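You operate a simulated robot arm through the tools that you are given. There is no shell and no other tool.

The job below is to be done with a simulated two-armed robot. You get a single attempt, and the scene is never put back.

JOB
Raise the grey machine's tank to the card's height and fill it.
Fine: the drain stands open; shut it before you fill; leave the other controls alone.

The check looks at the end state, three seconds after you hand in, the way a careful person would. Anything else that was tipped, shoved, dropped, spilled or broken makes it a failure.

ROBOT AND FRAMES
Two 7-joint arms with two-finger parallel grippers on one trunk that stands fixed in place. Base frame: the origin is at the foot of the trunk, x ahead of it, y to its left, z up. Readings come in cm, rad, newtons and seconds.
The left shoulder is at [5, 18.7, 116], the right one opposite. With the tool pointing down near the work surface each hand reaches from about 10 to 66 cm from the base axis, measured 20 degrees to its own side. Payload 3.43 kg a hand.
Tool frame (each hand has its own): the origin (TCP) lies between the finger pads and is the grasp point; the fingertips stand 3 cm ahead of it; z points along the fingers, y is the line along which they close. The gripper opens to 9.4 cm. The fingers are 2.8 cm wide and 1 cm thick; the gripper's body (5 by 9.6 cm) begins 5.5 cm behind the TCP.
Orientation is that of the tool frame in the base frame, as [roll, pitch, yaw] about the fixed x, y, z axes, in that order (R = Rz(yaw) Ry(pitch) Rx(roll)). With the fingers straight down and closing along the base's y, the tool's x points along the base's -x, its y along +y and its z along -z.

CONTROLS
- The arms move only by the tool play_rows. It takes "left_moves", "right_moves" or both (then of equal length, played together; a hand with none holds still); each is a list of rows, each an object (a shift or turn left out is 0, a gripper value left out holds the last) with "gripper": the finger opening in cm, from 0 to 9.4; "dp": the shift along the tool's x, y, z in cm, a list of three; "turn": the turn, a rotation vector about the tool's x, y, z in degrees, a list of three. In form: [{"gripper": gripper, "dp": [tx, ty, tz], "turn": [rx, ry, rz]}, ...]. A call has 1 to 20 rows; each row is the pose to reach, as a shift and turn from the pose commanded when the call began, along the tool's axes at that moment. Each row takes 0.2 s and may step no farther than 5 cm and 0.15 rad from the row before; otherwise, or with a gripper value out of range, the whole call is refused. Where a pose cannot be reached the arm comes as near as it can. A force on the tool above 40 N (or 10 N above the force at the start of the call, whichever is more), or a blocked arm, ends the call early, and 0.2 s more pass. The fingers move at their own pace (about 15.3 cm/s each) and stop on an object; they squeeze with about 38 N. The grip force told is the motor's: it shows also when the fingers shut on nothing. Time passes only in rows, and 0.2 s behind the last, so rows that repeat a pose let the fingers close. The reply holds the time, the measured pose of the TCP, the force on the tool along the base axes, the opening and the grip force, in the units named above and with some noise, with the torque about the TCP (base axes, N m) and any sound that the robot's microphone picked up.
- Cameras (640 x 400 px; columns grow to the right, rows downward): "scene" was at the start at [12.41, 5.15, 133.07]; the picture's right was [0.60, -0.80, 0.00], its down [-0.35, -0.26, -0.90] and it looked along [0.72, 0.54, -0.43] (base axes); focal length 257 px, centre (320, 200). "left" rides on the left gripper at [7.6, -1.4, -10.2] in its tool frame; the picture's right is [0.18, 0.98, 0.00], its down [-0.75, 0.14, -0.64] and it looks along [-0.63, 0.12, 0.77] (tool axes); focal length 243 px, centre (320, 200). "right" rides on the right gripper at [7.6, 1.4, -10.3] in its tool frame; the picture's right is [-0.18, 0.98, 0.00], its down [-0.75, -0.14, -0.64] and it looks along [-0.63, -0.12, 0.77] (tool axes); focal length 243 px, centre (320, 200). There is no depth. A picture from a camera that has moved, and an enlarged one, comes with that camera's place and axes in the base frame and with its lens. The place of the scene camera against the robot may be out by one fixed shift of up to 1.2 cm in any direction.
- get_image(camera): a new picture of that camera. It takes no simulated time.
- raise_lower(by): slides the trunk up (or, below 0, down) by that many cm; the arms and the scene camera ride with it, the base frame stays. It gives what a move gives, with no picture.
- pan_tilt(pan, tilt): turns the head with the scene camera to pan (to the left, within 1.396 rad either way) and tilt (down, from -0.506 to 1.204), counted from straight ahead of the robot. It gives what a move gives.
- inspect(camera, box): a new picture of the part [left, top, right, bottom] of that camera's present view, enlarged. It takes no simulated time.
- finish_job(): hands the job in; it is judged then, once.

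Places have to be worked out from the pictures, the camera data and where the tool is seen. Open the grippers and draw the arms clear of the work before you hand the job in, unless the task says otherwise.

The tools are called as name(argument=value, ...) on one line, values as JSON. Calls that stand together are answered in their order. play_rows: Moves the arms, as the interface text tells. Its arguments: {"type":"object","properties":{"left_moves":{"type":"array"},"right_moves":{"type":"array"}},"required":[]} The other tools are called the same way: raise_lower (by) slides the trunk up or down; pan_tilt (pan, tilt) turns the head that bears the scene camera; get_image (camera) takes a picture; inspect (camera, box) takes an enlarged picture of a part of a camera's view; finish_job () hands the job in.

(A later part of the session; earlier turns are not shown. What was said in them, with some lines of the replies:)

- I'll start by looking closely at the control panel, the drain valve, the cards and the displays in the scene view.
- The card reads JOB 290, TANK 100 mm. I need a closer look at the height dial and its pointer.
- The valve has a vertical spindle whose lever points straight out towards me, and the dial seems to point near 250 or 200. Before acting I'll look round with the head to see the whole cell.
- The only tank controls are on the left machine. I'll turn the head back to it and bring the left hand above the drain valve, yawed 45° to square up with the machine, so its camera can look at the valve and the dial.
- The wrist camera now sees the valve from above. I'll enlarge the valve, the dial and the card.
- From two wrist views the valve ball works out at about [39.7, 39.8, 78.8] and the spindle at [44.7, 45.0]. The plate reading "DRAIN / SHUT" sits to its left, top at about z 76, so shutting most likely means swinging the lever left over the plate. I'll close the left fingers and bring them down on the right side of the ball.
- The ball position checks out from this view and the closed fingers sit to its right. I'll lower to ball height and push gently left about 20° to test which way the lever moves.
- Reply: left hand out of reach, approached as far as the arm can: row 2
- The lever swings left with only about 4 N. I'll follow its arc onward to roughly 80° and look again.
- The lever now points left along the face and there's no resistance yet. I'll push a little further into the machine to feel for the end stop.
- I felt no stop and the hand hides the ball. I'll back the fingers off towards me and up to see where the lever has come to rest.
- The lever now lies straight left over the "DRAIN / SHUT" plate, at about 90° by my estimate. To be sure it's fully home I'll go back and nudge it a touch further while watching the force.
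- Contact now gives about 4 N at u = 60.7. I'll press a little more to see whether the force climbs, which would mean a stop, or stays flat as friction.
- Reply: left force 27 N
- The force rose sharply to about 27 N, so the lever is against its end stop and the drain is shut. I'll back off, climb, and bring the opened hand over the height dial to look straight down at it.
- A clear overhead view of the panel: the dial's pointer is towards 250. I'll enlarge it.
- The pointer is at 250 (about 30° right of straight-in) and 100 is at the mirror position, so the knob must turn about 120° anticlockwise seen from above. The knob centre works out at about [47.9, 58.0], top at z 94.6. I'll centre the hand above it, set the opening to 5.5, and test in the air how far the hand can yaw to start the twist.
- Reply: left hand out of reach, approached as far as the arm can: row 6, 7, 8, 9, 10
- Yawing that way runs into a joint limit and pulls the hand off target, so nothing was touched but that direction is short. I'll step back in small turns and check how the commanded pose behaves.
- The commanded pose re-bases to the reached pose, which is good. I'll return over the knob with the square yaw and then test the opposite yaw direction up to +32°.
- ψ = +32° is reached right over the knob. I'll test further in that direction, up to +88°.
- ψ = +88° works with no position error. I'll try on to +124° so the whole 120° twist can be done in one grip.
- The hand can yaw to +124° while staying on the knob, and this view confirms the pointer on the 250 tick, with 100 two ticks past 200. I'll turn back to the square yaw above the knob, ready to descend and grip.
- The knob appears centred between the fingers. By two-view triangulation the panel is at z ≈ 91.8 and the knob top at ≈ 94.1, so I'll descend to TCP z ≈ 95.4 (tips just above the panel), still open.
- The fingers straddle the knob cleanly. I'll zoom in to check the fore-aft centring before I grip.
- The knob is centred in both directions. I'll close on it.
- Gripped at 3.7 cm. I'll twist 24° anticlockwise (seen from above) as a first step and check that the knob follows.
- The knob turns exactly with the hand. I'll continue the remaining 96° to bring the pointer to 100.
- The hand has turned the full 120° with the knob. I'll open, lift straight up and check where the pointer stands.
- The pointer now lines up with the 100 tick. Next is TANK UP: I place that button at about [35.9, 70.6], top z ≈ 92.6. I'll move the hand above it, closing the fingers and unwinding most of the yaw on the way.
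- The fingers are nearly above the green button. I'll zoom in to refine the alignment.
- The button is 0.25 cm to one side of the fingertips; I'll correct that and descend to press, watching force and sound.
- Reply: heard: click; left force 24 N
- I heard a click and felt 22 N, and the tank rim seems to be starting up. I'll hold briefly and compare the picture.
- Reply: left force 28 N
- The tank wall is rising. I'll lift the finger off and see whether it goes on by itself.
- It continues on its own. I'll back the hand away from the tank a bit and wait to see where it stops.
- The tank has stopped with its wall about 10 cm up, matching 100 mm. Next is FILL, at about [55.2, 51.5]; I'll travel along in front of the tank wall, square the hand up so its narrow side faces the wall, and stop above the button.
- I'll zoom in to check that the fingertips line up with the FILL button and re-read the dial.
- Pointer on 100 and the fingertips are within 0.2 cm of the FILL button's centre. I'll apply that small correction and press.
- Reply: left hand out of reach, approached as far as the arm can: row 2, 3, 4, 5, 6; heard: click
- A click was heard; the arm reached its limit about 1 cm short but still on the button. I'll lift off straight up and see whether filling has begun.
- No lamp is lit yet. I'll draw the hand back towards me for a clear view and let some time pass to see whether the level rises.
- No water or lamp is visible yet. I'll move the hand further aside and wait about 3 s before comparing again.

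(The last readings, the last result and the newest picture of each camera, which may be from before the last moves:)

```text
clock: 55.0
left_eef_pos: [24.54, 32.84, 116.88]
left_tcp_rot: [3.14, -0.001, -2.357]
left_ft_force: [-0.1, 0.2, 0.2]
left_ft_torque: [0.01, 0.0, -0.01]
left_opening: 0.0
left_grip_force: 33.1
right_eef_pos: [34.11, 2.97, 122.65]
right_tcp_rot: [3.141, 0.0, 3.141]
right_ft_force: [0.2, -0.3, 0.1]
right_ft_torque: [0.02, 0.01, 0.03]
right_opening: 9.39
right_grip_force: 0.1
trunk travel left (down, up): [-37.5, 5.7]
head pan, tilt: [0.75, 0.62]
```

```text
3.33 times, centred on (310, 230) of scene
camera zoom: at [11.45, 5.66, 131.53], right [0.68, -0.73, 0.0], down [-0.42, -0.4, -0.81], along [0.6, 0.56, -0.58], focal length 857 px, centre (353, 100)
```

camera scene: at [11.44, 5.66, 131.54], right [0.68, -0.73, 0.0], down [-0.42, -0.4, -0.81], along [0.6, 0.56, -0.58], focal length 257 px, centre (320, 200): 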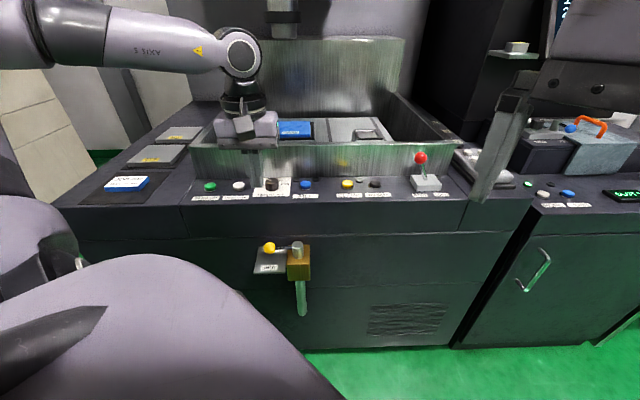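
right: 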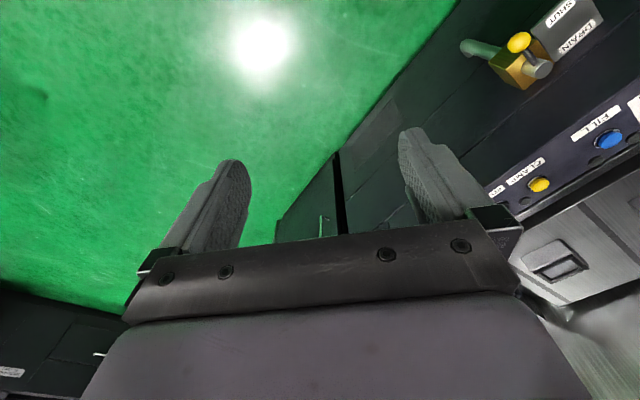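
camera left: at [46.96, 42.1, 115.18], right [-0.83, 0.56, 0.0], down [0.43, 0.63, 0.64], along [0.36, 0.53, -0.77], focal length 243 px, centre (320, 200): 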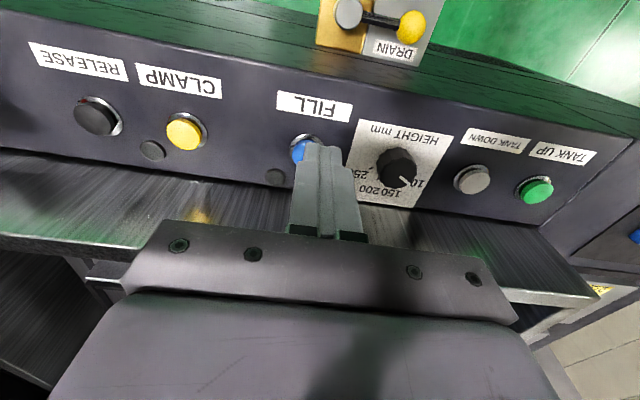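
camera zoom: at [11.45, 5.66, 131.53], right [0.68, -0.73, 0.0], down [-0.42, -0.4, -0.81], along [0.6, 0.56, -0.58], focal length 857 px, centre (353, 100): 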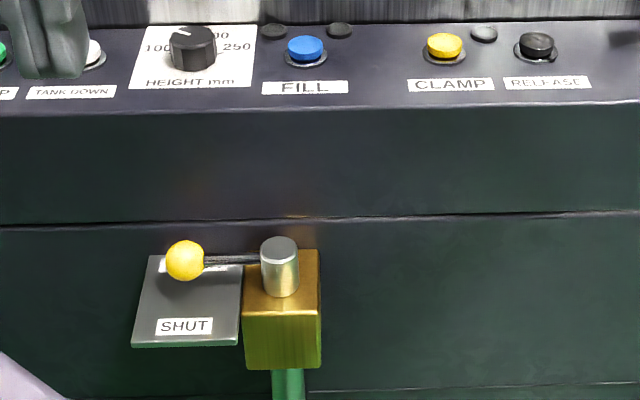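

Still nothing obvious. I'll enlarge the tank interior and the lamps by FILL to look for any water line.

inspect(camera="scene", box=[240, 100, 400, 180])

inspect(camera="scene", box=[360, 100, 460, 200])

inspect(camera="scene", box=[270, 165, 350, 215])

```text
4.00 times, centred on (320, 140) of scene
camera zoom: at [11.45, 5.66, 131.53], right [0.68, -0.73, 0.0], down [-0.42, -0.4, -0.81], along [0.6, 0.56, -0.58], focal length 1028 px, centre (320, 440)
```

zoom: 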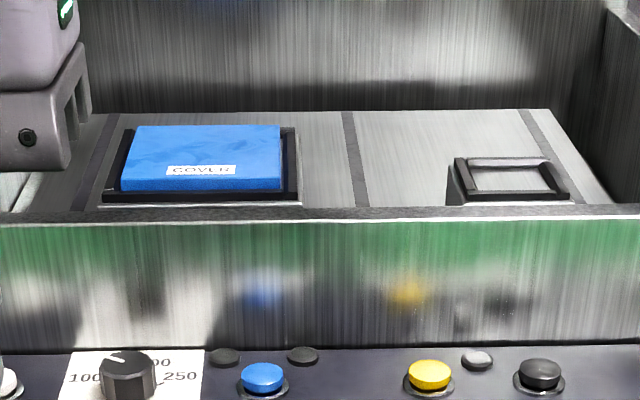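

```text
4.00 times, centred on (410, 150) of scene
camera zoom: at [11.45, 5.66, 131.53], right [0.68, -0.73, 0.0], down [-0.42, -0.4, -0.81], along [0.6, 0.56, -0.58], focal length 1028 px, centre (-40, 400)
```

zoom: 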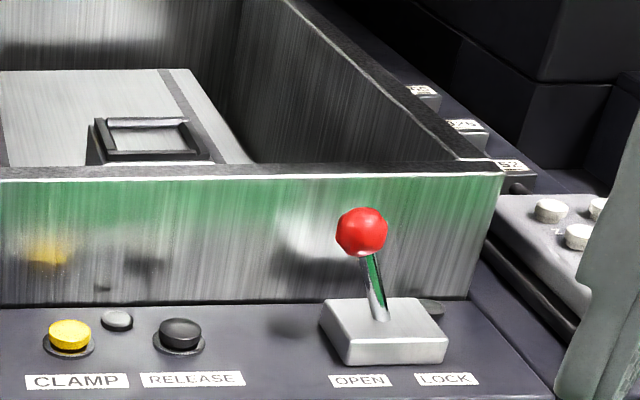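

```text
8.00 times, centred on (310, 190) of scene
camera zoom: at [11.45, 5.66, 131.53], right [0.68, -0.73, 0.0], down [-0.42, -0.4, -0.81], along [0.6, 0.56, -0.58], focal length 2056 px, centre (400, 280)
```

zoom: 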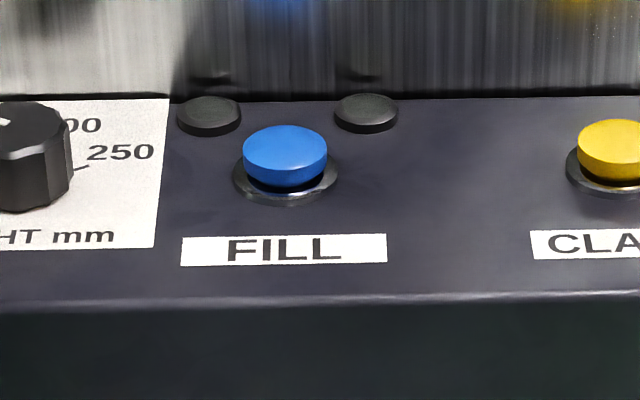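

No water line and the lamps are dark. Before pressing again I'll allow another 4 s, since the tank floor is hidden and filling may be slow.

play_rows(left_moves=[{"gripper": 0}, {}, {}, {}, {}, {}, {}, {}, {}, {}, {}, {}, {}, {}, {}, {}, {}, {}, {}, {}])

inspect(camera="scene", box=[240, 100, 460, 220])

```text
clock: 59.2
left_eef_pos: [24.57, 32.9, 116.85]
left_tcp_rot: [-3.14, 0.0, -2.356]
left_ft_force: [0.1, 0.4, -0.2]
left_ft_torque: [-0.03, -0.01, -0.03]
left_opening: 0.0
left_grip_force: 32.7
right_eef_pos: [34.02, 3.06, 122.67]
right_tcp_rot: [3.141, 0.001, 3.141]
right_ft_force: [0.4, 0.0, 0.2]
right_ft_torque: [0.01, 0.02, 0.0]
right_opening: 9.4
right_grip_force: 0.1
trunk travel left (down, up): [-37.5, 5.7]
head pan, tilt: [0.75, 0.62]
```

```text
2.91 times, centred on (350, 160) of scene
camera zoom: at [11.45, 5.66, 131.53], right [0.68, -0.73, 0.0], down [-0.42, -0.4, -0.81], along [0.6, 0.56, -0.58], focal length 748 px, centre (233, 316)
```

zoom: 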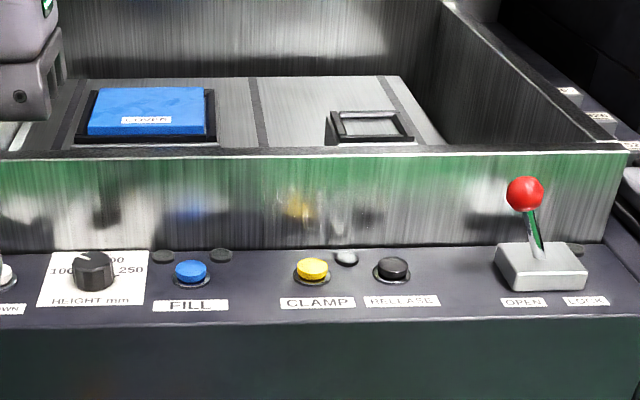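

Nothing has changed, so either FILL didn't register or something blocks it. I'll check the drain pipe outlet and valve for running water.

inspect(camera="scene", box=[220, 220, 380, 390])

inspect(camera="right", box=[380, 0, 640, 160])

get_image(camera="left")

```text
2.35 times, centred on (300, 305) of scene
camera zoom: at [11.45, 5.66, 131.53], right [0.68, -0.73, 0.0], down [-0.42, -0.4, -0.81], along [0.6, 0.56, -0.58], focal length 605 px, centre (367, -47)
```

zoom: 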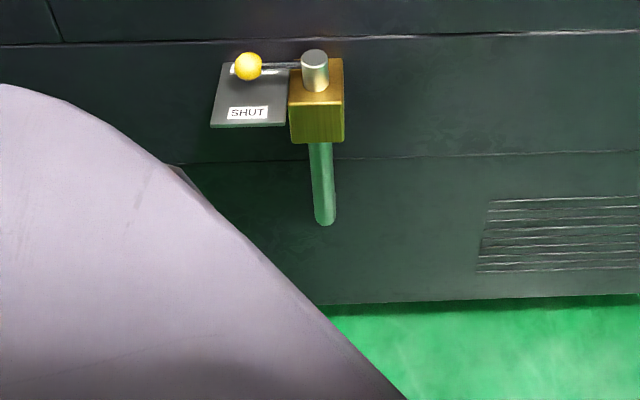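

```text
2.46 times, centred on (510, 80) of right
camera zoom: at [26.42, 4.55, 132.96], right [0.18, 0.98, 0.0], down [0.75, -0.14, 0.64], along [0.63, -0.12, -0.77], focal length 597 px, centre (-148, 495)
```

zoom: 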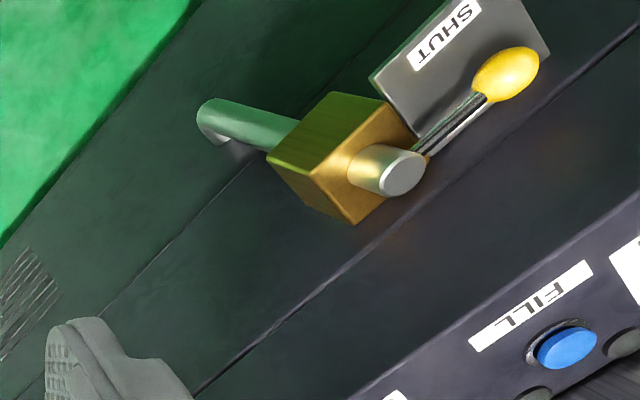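

```text
taken
camera left: at [20.21, 26.55, 127.18], right [-0.83, 0.56, 0.0], down [0.43, 0.63, 0.64], along [0.36, 0.53, -0.77], focal length 243 px, centre (320, 200)
```

left: 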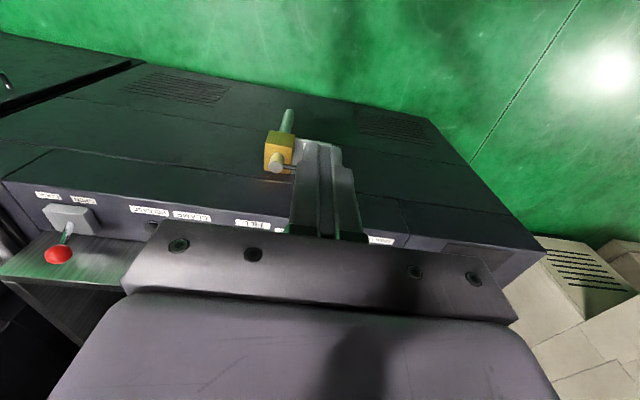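

There's no water at the outlet either, so FILL most likely wasn't pressed far enough, because the arm was at its reach limit and only half on the button. At TCP z ≈ 104 the same spot was reachable, so I'll lower the trunk 8 cm to bring the button into reach.

raise_lower(by=-8)

get_image(camera="scene")

```text
clock: 60.4
left_eef_pos: [24.59, 32.84, 108.84]
left_tcp_rot: [3.141, 0.002, -2.357]
left_ft_force: [0.1, -0.3, 0.4]
left_ft_torque: [-0.02, 0.03, 0.0]
left_opening: 0.0
left_grip_force: 33.3
right_eef_pos: [34.12, 3.04, 114.68]
right_tcp_rot: [-3.142, 0.0, -3.141]
right_ft_force: [-0.1, 0.2, 0.1]
right_ft_torque: [0.01, -0.01, -0.01]
right_opening: 9.42
right_grip_force: 0.1
trunk travel left (down, up): [-29.5, 13.7]
head pan, tilt: [0.75, 0.62]
```

```text
taken
camera scene: at [11.44, 5.65, 123.54], right [0.68, -0.73, 0.0], down [-0.42, -0.4, -0.81], along [0.6, 0.56, -0.58], focal length 257 px, centre (320, 200)
```

scene: 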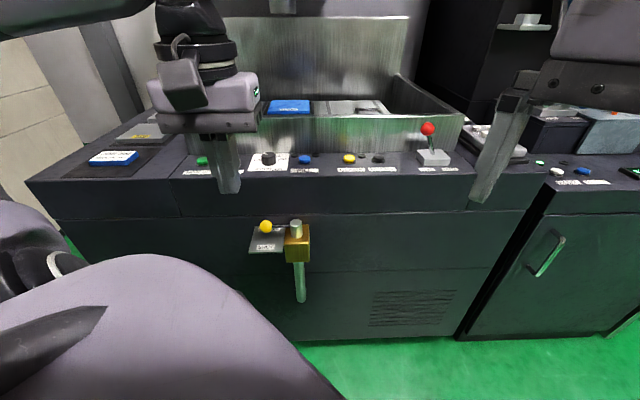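

Trunk is down and all is clear. I'll bring the left hand squarely over the FILL button again.

play_rows(left_moves=[{"gripper": 0, "dp": [-4.38, -1.05, 0]}, {"dp": [-8.76, -2.1, 0]}, {"dp": [-13.14, -3.14, 0]}, {"dp": [-17.53, -4.19, 1]}, {"dp": [-21.91, -5.24, 2]}, {"dp": [-26.29, -6.29, 3]}, {"dp": [-30.67, -7.33, 4.5]}, {"dp": [-35.06, -8.38, 5.8]}])

get_image(camera="left")

get_image(camera="scene")

```text
clock: 62.2
left_eef_pos: [55.11, 51.59, 103.13]
left_tcp_rot: [-3.14, -0.002, -2.36]
left_ft_force: [-0.6, -0.2, -0.4]
left_ft_torque: [0.02, 0.03, -0.01]
left_opening: 0.01
left_grip_force: 32.8
right_eef_pos: [34.08, 3.08, 114.78]
right_tcp_rot: [-3.141, -0.002, 3.14]
right_ft_force: [0.2, 0.2, -0.8]
right_ft_torque: [-0.02, 0.02, 0.0]
right_opening: 9.41
right_grip_force: 0.2
trunk travel left (down, up): [-29.5, 13.7]
head pan, tilt: [0.75, 0.62]
```

```text
taken
camera left: at [50.72, 45.35, 113.38], right [-0.82, 0.57, 0.0], down [0.44, 0.63, 0.64], along [0.36, 0.53, -0.77], focal length 243 px, centre (320, 200)
```

left: 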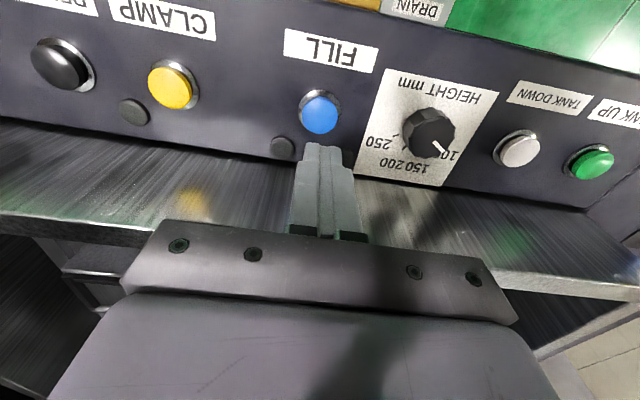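

```text
taken
camera scene: at [11.53, 5.71, 123.52], right [0.68, -0.73, 0.0], down [-0.43, -0.4, -0.81], along [0.59, 0.55, -0.58], focal length 257 px, centre (320, 200)
```

scene: 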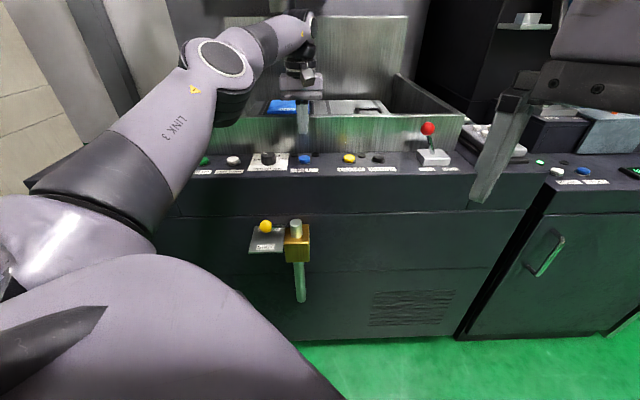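

The hand is over FILL with no reach warning. I'll check the alignment closely before pressing.

inspect(camera="left", box=[260, 70, 380, 170])

inspect(camera="scene", box=[150, 0, 390, 180])

```text
4.00 times, centred on (320, 120) of left
camera zoom: at [50.72, 45.35, 113.38], right [-0.82, 0.57, 0.0], down [0.44, 0.63, 0.64], along [0.36, 0.53, -0.77], focal length 970 px, centre (320, 520)
```

zoom: 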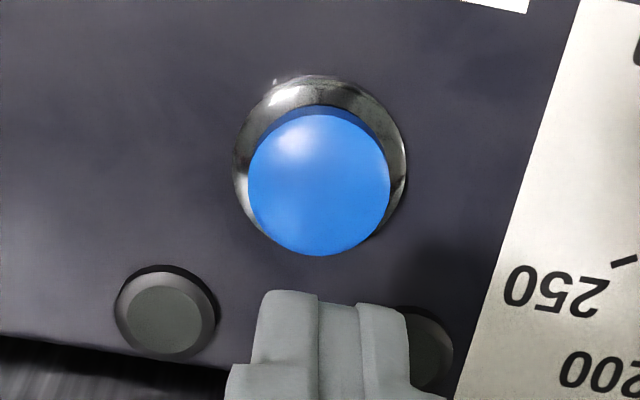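

```text
2.22 times, centred on (270, 90) of scene
camera zoom: at [11.53, 5.71, 123.52], right [0.68, -0.73, 0.0], down [-0.43, -0.4, -0.81], along [0.59, 0.55, -0.58], focal length 571 px, centre (431, 444)
```

zoom: 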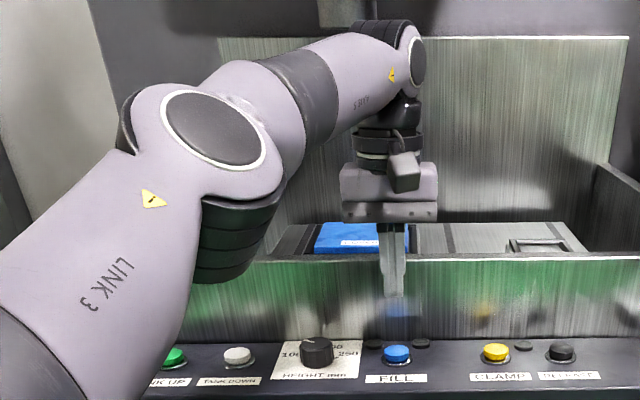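

Aligned to within 0.2 cm. I'll press straight down with small final steps, watching force and sound.

play_rows(left_moves=[{"gripper": 0, "dp": [-0.15, 0, 3]}, {"dp": [-0.15, 0, 5.5]}, {"dp": [-0.15, 0, 6.8]}, {"dp": [-0.15, 0, 7.3]}, {"dp": [-0.15, 0, 7.6]}, {"dp": [-0.15, 0, 7.9]}])

inspect(camera="scene", box=[210, 60, 460, 200])

get_image(camera="left")

```text
clock: 63.6
left_eef_pos: [55.45, 51.94, 95.69]
left_tcp_rot: [-3.138, 0.01, -2.355]
left_ft_force: [0.2, 3.8, 21.5]
left_ft_torque: [0.03, 0.11, -0.04]
left_opening: 0.0
left_grip_force: 33.2
right_eef_pos: [33.94, 3.01, 114.85]
right_tcp_rot: [3.14, 0.001, 3.141]
right_ft_force: [0.6, 0.2, 0.8]
right_ft_torque: [0.0, 0.01, 0.02]
right_opening: 9.39
right_grip_force: 0.0
trunk travel left (down, up): [-29.5, 13.7]
head pan, tilt: [0.75, 0.62]
heard: click
```

```text
2.56 times, centred on (335, 130) of scene
camera zoom: at [11.27, 5.53, 123.6], right [0.68, -0.73, 0.0], down [-0.42, -0.39, -0.82], along [0.6, 0.56, -0.58], focal length 658 px, centre (282, 379)
```

zoom: 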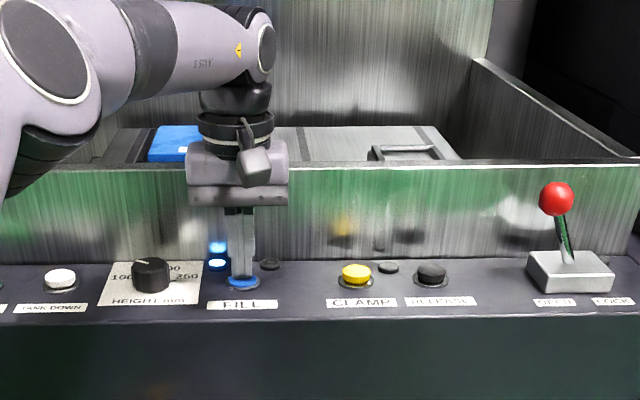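

```text
taken
camera left: at [50.9, 45.49, 105.89], right [-0.83, 0.56, -0.01], down [0.43, 0.63, 0.65], along [0.37, 0.53, -0.76], focal length 243 px, centre (320, 200)
```

left: 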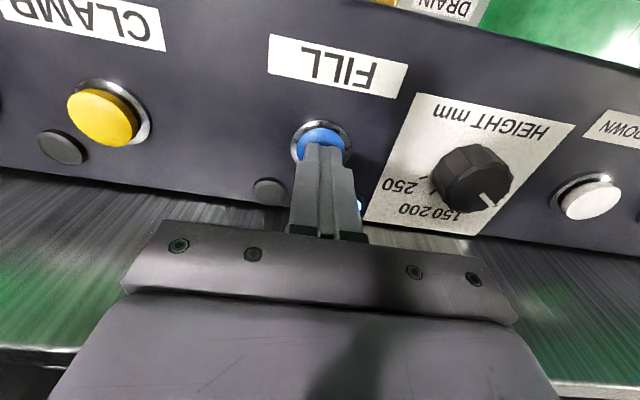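

The lamp left of FILL is now lit blue, so filling has started. I'll lift off straight up and draw back from the tank.

play_rows(left_moves=[{"gripper": 0, "dp": [0, 0, -2]}, {"dp": [0, 0, -5]}, {"dp": [0, 0, -8]}, {"dp": [3, 0, -10]}, {"dp": [7, 0, -12]}, {"dp": [11, 0, -13]}, {"dp": [15, 0, -13]}])

inspect(camera="scene", box=[210, 60, 460, 200])

```text
clock: 65.2
left_eef_pos: [44.78, 41.25, 108.14]
left_tcp_rot: [-3.14, 0.002, -2.354]
left_ft_force: [0.4, 0.6, -0.7]
left_ft_torque: [-0.01, 0.0, 0.02]
left_opening: 0.0
left_grip_force: 33.0
left hand out of reach, approached as far as the arm can: row 3
right_eef_pos: [34.0, 3.07, 114.67]
right_tcp_rot: [-3.141, -0.001, -3.142]
right_ft_force: [-0.2, 0.1, 0.0]
right_ft_torque: [-0.01, 0.03, 0.01]
right_opening: 9.39
right_grip_force: 0.1
trunk travel left (down, up): [-29.5, 13.7]
head pan, tilt: [0.75, 0.62]
```

```text
2.56 times, centred on (335, 130) of scene
camera zoom: at [11.42, 5.64, 123.54], right [0.68, -0.73, 0.0], down [-0.42, -0.4, -0.81], along [0.6, 0.56, -0.58], focal length 658 px, centre (282, 379)
```

zoom: 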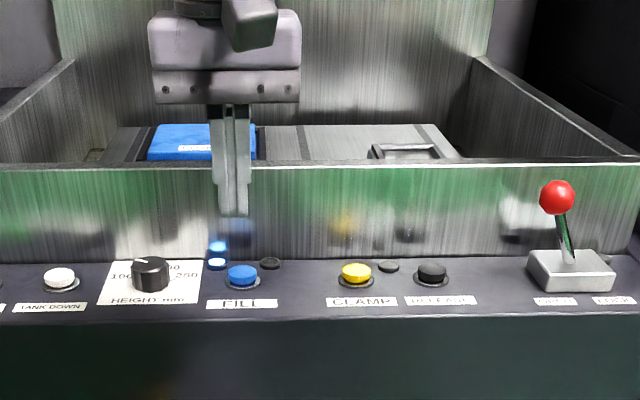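

The fill lamp stays lit. I'll bring the hand back well clear and raise the trunk again for a better view into the tank.

play_rows(left_moves=[{"gripper": 0, "dp": [4.5, 2, 0]}, {"dp": [9, 4, 0]}, {"dp": [13.5, 6, 0]}, {"dp": [18, 8, 0]}, {"dp": [20, 8.5, 0]}])

raise_lower(by=12)

get_image(camera="scene")

inspect(camera="scene", box=[180, 80, 480, 230])

```text
clock: 66.4
left_eef_pos: [24.64, 33.05, 108.2]
left_tcp_rot: [3.141, -0.001, -2.357]
left_ft_force: [-0.1, 0.3, -0.6]
left_ft_torque: [0.01, -0.02, 0.03]
left_opening: 0.0
left_grip_force: 32.6
right_eef_pos: [34.03, 3.02, 114.71]
right_tcp_rot: [-3.141, -0.002, 3.141]
right_ft_force: [-0.5, 0.3, -0.4]
right_ft_torque: [0.0, 0.0, 0.01]
right_opening: 9.4
right_grip_force: 0.1
trunk travel left (down, up): [-29.5, 13.7]
head pan, tilt: [0.75, 0.62]
```

```text
clock: 67.9
left_eef_pos: [24.64, 33.11, 120.22]
left_tcp_rot: [3.14, -0.001, -2.356]
left_ft_force: [0.2, 0.5, 0.5]
left_ft_torque: [0.01, 0.0, 0.0]
left_opening: 0.03
left_grip_force: 32.6
right_eef_pos: [34.03, 3.01, 126.67]
right_tcp_rot: [-3.141, 0.0, 3.142]
right_ft_force: [-0.7, 0.7, 0.1]
right_ft_torque: [0.0, -0.02, 0.01]
right_opening: 9.42
right_grip_force: 0.1
trunk travel left (down, up): [-41.5, 1.7]
head pan, tilt: [0.75, 0.62]
```

```text
taken
camera scene: at [11.46, 5.66, 135.53], right [0.68, -0.73, 0.0], down [-0.42, -0.4, -0.81], along [0.6, 0.56, -0.58], focal length 257 px, centre (320, 200)
```

scene: 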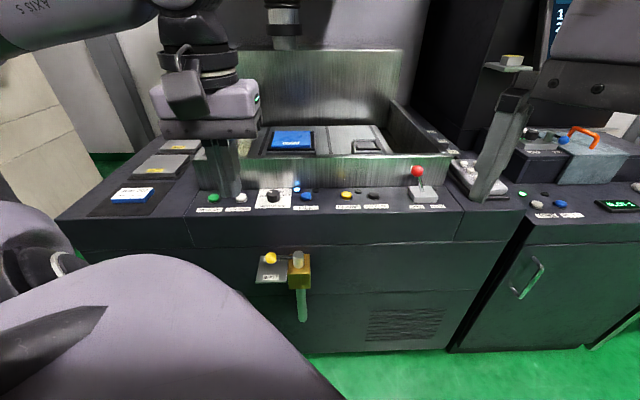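

```text
2.13 times, centred on (330, 155) of scene
camera zoom: at [11.46, 5.66, 135.53], right [0.68, -0.73, 0.0], down [-0.42, -0.4, -0.81], along [0.6, 0.56, -0.58], focal length 548 px, centre (299, 296)
```

zoom: 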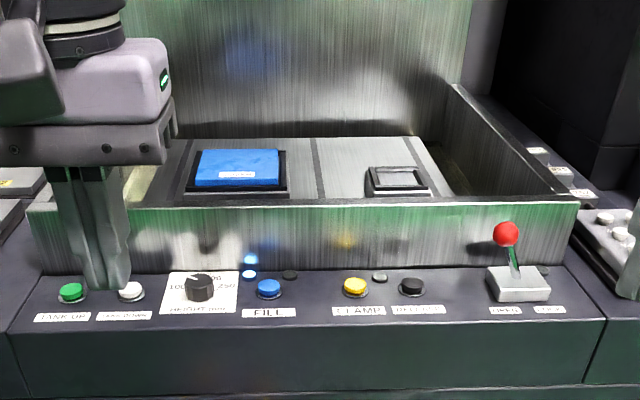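

The fill lamp is on and a tinted liquid line shows beside the table at the right of the tank. I'll open the gripper and wait, watching the level and lamps.

play_rows(left_moves=[{"gripper": 9.4, "dp": [1, 0, -1]}, {"dp": [3, 2, -3]}, {"dp": [5, 4, -4]}, {"dp": [5, 4, -4]}, {"dp": [5, 4, -4]}, {"dp": [5, 4, -4]}, {"dp": [5, 4, -4]}, {"dp": [5, 4, -4]}, {"dp": [5, 4, -4]}, {"dp": [5, 4, -4]}, {"dp": [5, 4, -4]}, {"dp": [5, 4, -4]}, {"dp": [5, 4, -4]}, {"dp": [5, 4, -4]}, {"dp": [5, 4, -4]}, {"dp": [5, 4, -4]}, {"dp": [5, 4, -4]}, {"dp": [5, 4, -4]}, {"dp": [5, 4, -4]}, {"dp": [5, 4, -4]}])

inspect(camera="scene", box=[180, 80, 480, 230])

```text
clock: 72.1
left_eef_pos: [18.37, 32.48, 124.24]
left_tcp_rot: [3.142, -0.001, -2.358]
left_ft_force: [0.8, 0.0, 0.7]
left_ft_torque: [0.02, -0.01, 0.0]
left_opening: 9.41
left_grip_force: 0.0
right_eef_pos: [34.03, 3.05, 126.72]
right_tcp_rot: [-3.14, 0.001, 3.141]
right_ft_force: [-0.1, -0.9, 0.7]
right_ft_torque: [0.02, 0.01, -0.01]
right_opening: 9.38
right_grip_force: 0.0
trunk travel left (down, up): [-41.5, 1.7]
head pan, tilt: [0.75, 0.62]
```

```text
2.13 times, centred on (330, 155) of scene
camera zoom: at [11.45, 5.66, 135.53], right [0.68, -0.73, 0.0], down [-0.42, -0.4, -0.81], along [0.6, 0.56, -0.58], focal length 548 px, centre (299, 296)
```

zoom: 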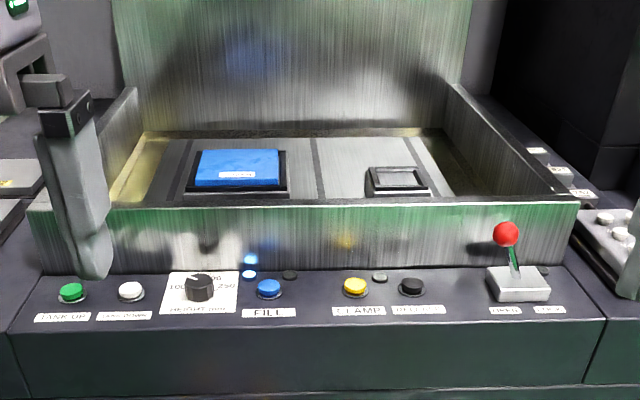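

The yellowish liquid level is rising around the table, so the drain is holding. I'll keep waiting.

play_rows(left_moves=[{"gripper": 9.4}, {}, {}, {}, {}, {}, {}, {}, {}, {}, {}, {}, {}, {}, {}, {}, {}, {}, {}, {}])

inspect(camera="scene", box=[180, 80, 480, 230])

inspect(camera="scene", box=[220, 220, 380, 390])

```text
clock: 76.3
left_eef_pos: [18.38, 32.48, 124.22]
left_tcp_rot: [3.141, 0.0, -2.357]
left_ft_force: [0.0, 0.0, 0.7]
left_ft_torque: [-0.01, 0.03, -0.02]
left_opening: 9.35
left_grip_force: 0.0
right_eef_pos: [34.02, 2.94, 126.7]
right_tcp_rot: [3.14, 0.0, 3.141]
right_ft_force: [-0.1, -1.0, 0.1]
right_ft_torque: [0.03, 0.0, -0.03]
right_opening: 9.41
right_grip_force: 0.0
trunk travel left (down, up): [-41.5, 1.7]
head pan, tilt: [0.75, 0.62]
```

```text
2.13 times, centred on (330, 155) of scene
camera zoom: at [11.45, 5.66, 135.53], right [0.68, -0.73, 0.0], down [-0.42, -0.4, -0.81], along [0.6, 0.56, -0.58], focal length 548 px, centre (299, 296)
```

zoom: 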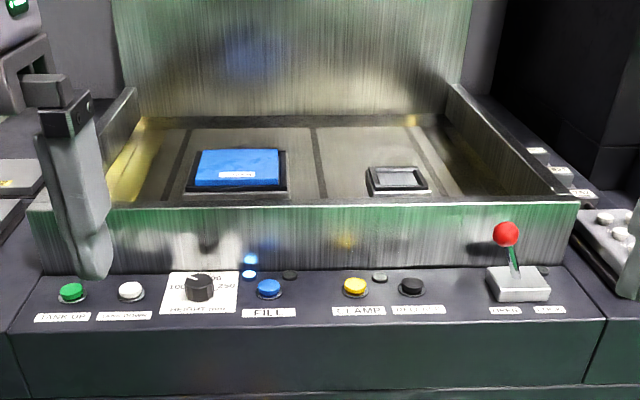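

```text
2.35 times, centred on (300, 305) of scene
camera zoom: at [11.45, 5.66, 135.53], right [0.68, -0.73, 0.0], down [-0.42, -0.4, -0.81], along [0.6, 0.56, -0.58], focal length 605 px, centre (367, -47)
```

zoom: 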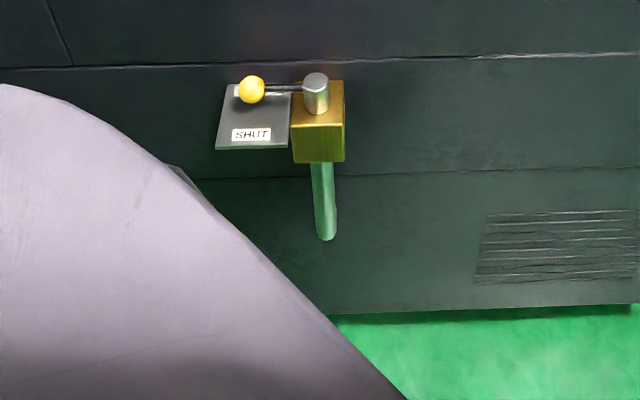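

The liquid now covers the table and the outlet is dry. I'll wait on in shorter steps to see it stop.

play_rows(left_moves=[{"gripper": 9.4}, {}, {}, {}, {}, {}, {}, {}, {}, {}, {}, {}, {}, {}, {}])

inspect(camera="scene", box=[180, 80, 480, 230])

```text
clock: 79.5
left_eef_pos: [18.41, 32.54, 124.18]
left_tcp_rot: [-3.141, 0.0, -2.357]
left_ft_force: [-0.4, 0.1, 0.4]
left_ft_torque: [0.0, -0.01, 0.04]
left_opening: 9.4
left_grip_force: 0.1
right_eef_pos: [33.96, 3.04, 126.67]
right_tcp_rot: [-3.14, 0.0, 3.141]
right_ft_force: [0.9, 0.0, 0.4]
right_ft_torque: [-0.02, 0.0, 0.0]
right_opening: 9.4
right_grip_force: 0.0
trunk travel left (down, up): [-41.5, 1.7]
head pan, tilt: [0.75, 0.62]
```

```text
2.13 times, centred on (330, 155) of scene
camera zoom: at [11.45, 5.66, 135.53], right [0.68, -0.73, 0.0], down [-0.42, -0.4, -0.81], along [0.6, 0.56, -0.58], focal length 548 px, centre (299, 296)
```

zoom: 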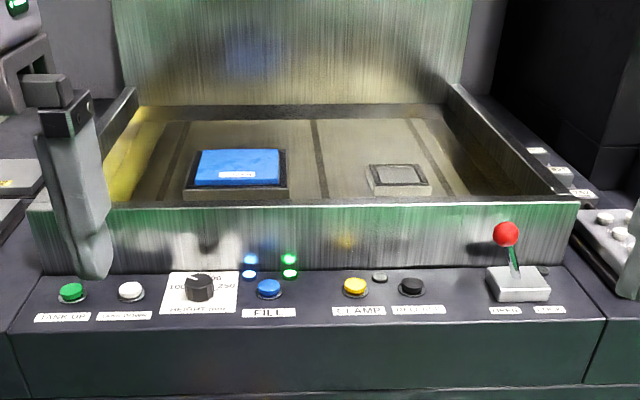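

The green lamp beside FILL has now lit too, with the level near the rim. I'll wait a little more to confirm the level has settled and doesn't overflow.

play_rows(left_moves=[{"gripper": 9.4}, {}, {}, {}, {}, {}, {}, {}, {}, {}])

inspect(camera="scene", box=[180, 80, 480, 230])

play_rows(left_moves=[{"gripper": 9.4}, {}, {}, {}, {}, {}, {}, {}, {}, {}])

inspect(camera="scene", box=[180, 80, 480, 230])

get_image(camera="scene")

```text
clock: 81.7
left_eef_pos: [18.42, 32.42, 124.12]
left_tcp_rot: [-3.141, 0.0, -2.357]
left_ft_force: [0.2, 0.0, -0.1]
left_ft_torque: [-0.01, -0.01, 0.0]
left_opening: 9.41
left_grip_force: 0.0
right_eef_pos: [33.95, 2.96, 126.76]
right_tcp_rot: [-3.142, 0.0, 3.141]
right_ft_force: [0.8, 0.2, -0.4]
right_ft_torque: [-0.01, 0.0, 0.0]
right_opening: 9.39
right_grip_force: 0.0
trunk travel left (down, up): [-41.5, 1.7]
head pan, tilt: [0.75, 0.62]
```

```text
2.13 times, centred on (330, 155) of scene
camera zoom: at [11.45, 5.66, 135.53], right [0.68, -0.73, 0.0], down [-0.42, -0.4, -0.81], along [0.6, 0.56, -0.58], focal length 548 px, centre (299, 296)
```

zoom: 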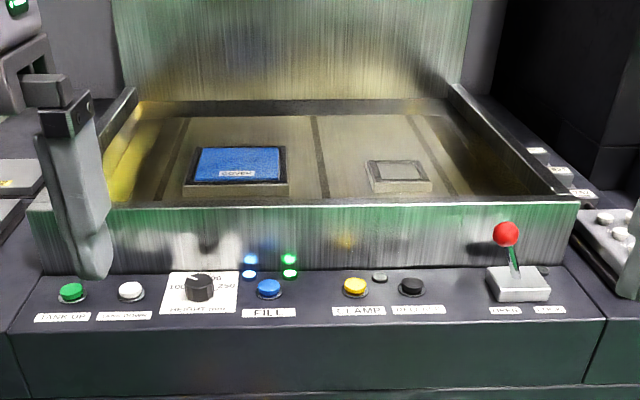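

```text
clock: 83.9
left_eef_pos: [18.38, 32.54, 124.26]
left_tcp_rot: [3.141, 0.0, -2.355]
left_ft_force: [0.0, 0.1, 0.3]
left_ft_torque: [0.0, 0.0, 0.0]
left_opening: 9.41
left_grip_force: 0.0
right_eef_pos: [33.96, 3.03, 126.68]
right_tcp_rot: [3.142, 0.002, -3.141]
right_ft_force: [0.0, 0.1, 0.5]
right_ft_torque: [0.04, 0.01, 0.02]
right_opening: 9.38
right_grip_force: 0.1
trunk travel left (down, up): [-41.5, 1.7]
head pan, tilt: [0.75, 0.62]
```

```text
2.13 times, centred on (330, 155) of scene
camera zoom: at [11.45, 5.66, 135.53], right [0.68, -0.73, 0.0], down [-0.42, -0.4, -0.81], along [0.6, 0.56, -0.58], focal length 548 px, centre (299, 296)
```

zoom: 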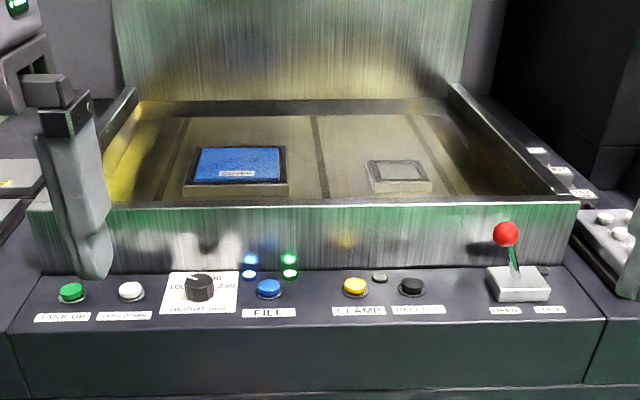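

```text
taken
camera scene: at [11.45, 5.66, 135.53], right [0.68, -0.73, 0.0], down [-0.42, -0.4, -0.81], along [0.6, 0.56, -0.58], focal length 257 px, centre (320, 200)
```

scene: 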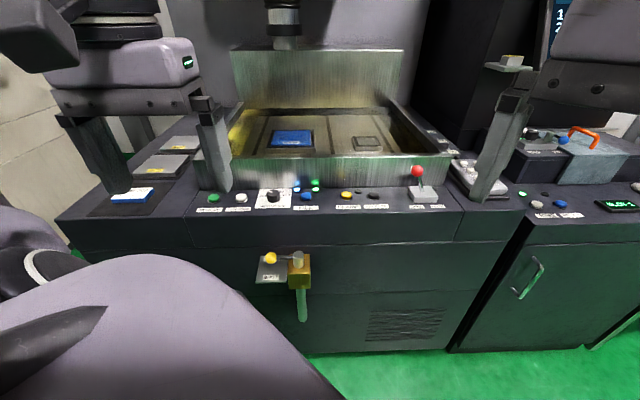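

The level has been steady for the last two pictures with both FILL lamps on, and the liquid sits just below the rim. The tank is at the 100 mm setting, the drain lever is at its stop with a dry outlet, and no other control was touched. Both grippers are open and clear, so I'm handing in.

finish_job()

```text
The job is handed in.
```

The tank is raised to 100 mm, the height on the JOB 290 card, and filled. I've handed the job in but haven't had the check's result.

- **Drain:** I swung the lever left to its end stop before filling. The plate's labels didn't make the shut position obvious. The level then held and the outlet stayed dry.
- **Height:** The dial was at 250. I turned it to 100 and pressed TANK UP. The tank stopped with its wall about 10 cm above the panel.
- **Fill:** My first press on FILL clicked but nothing happened, because the arm was at its reach limit. I lowered the trunk and pressed again, and it filled. The level stopped just below the rim, with both FILL lamps on.

No other controls were touched and nothing was spilled. Both grippers are open and the arms are clear of the machine.
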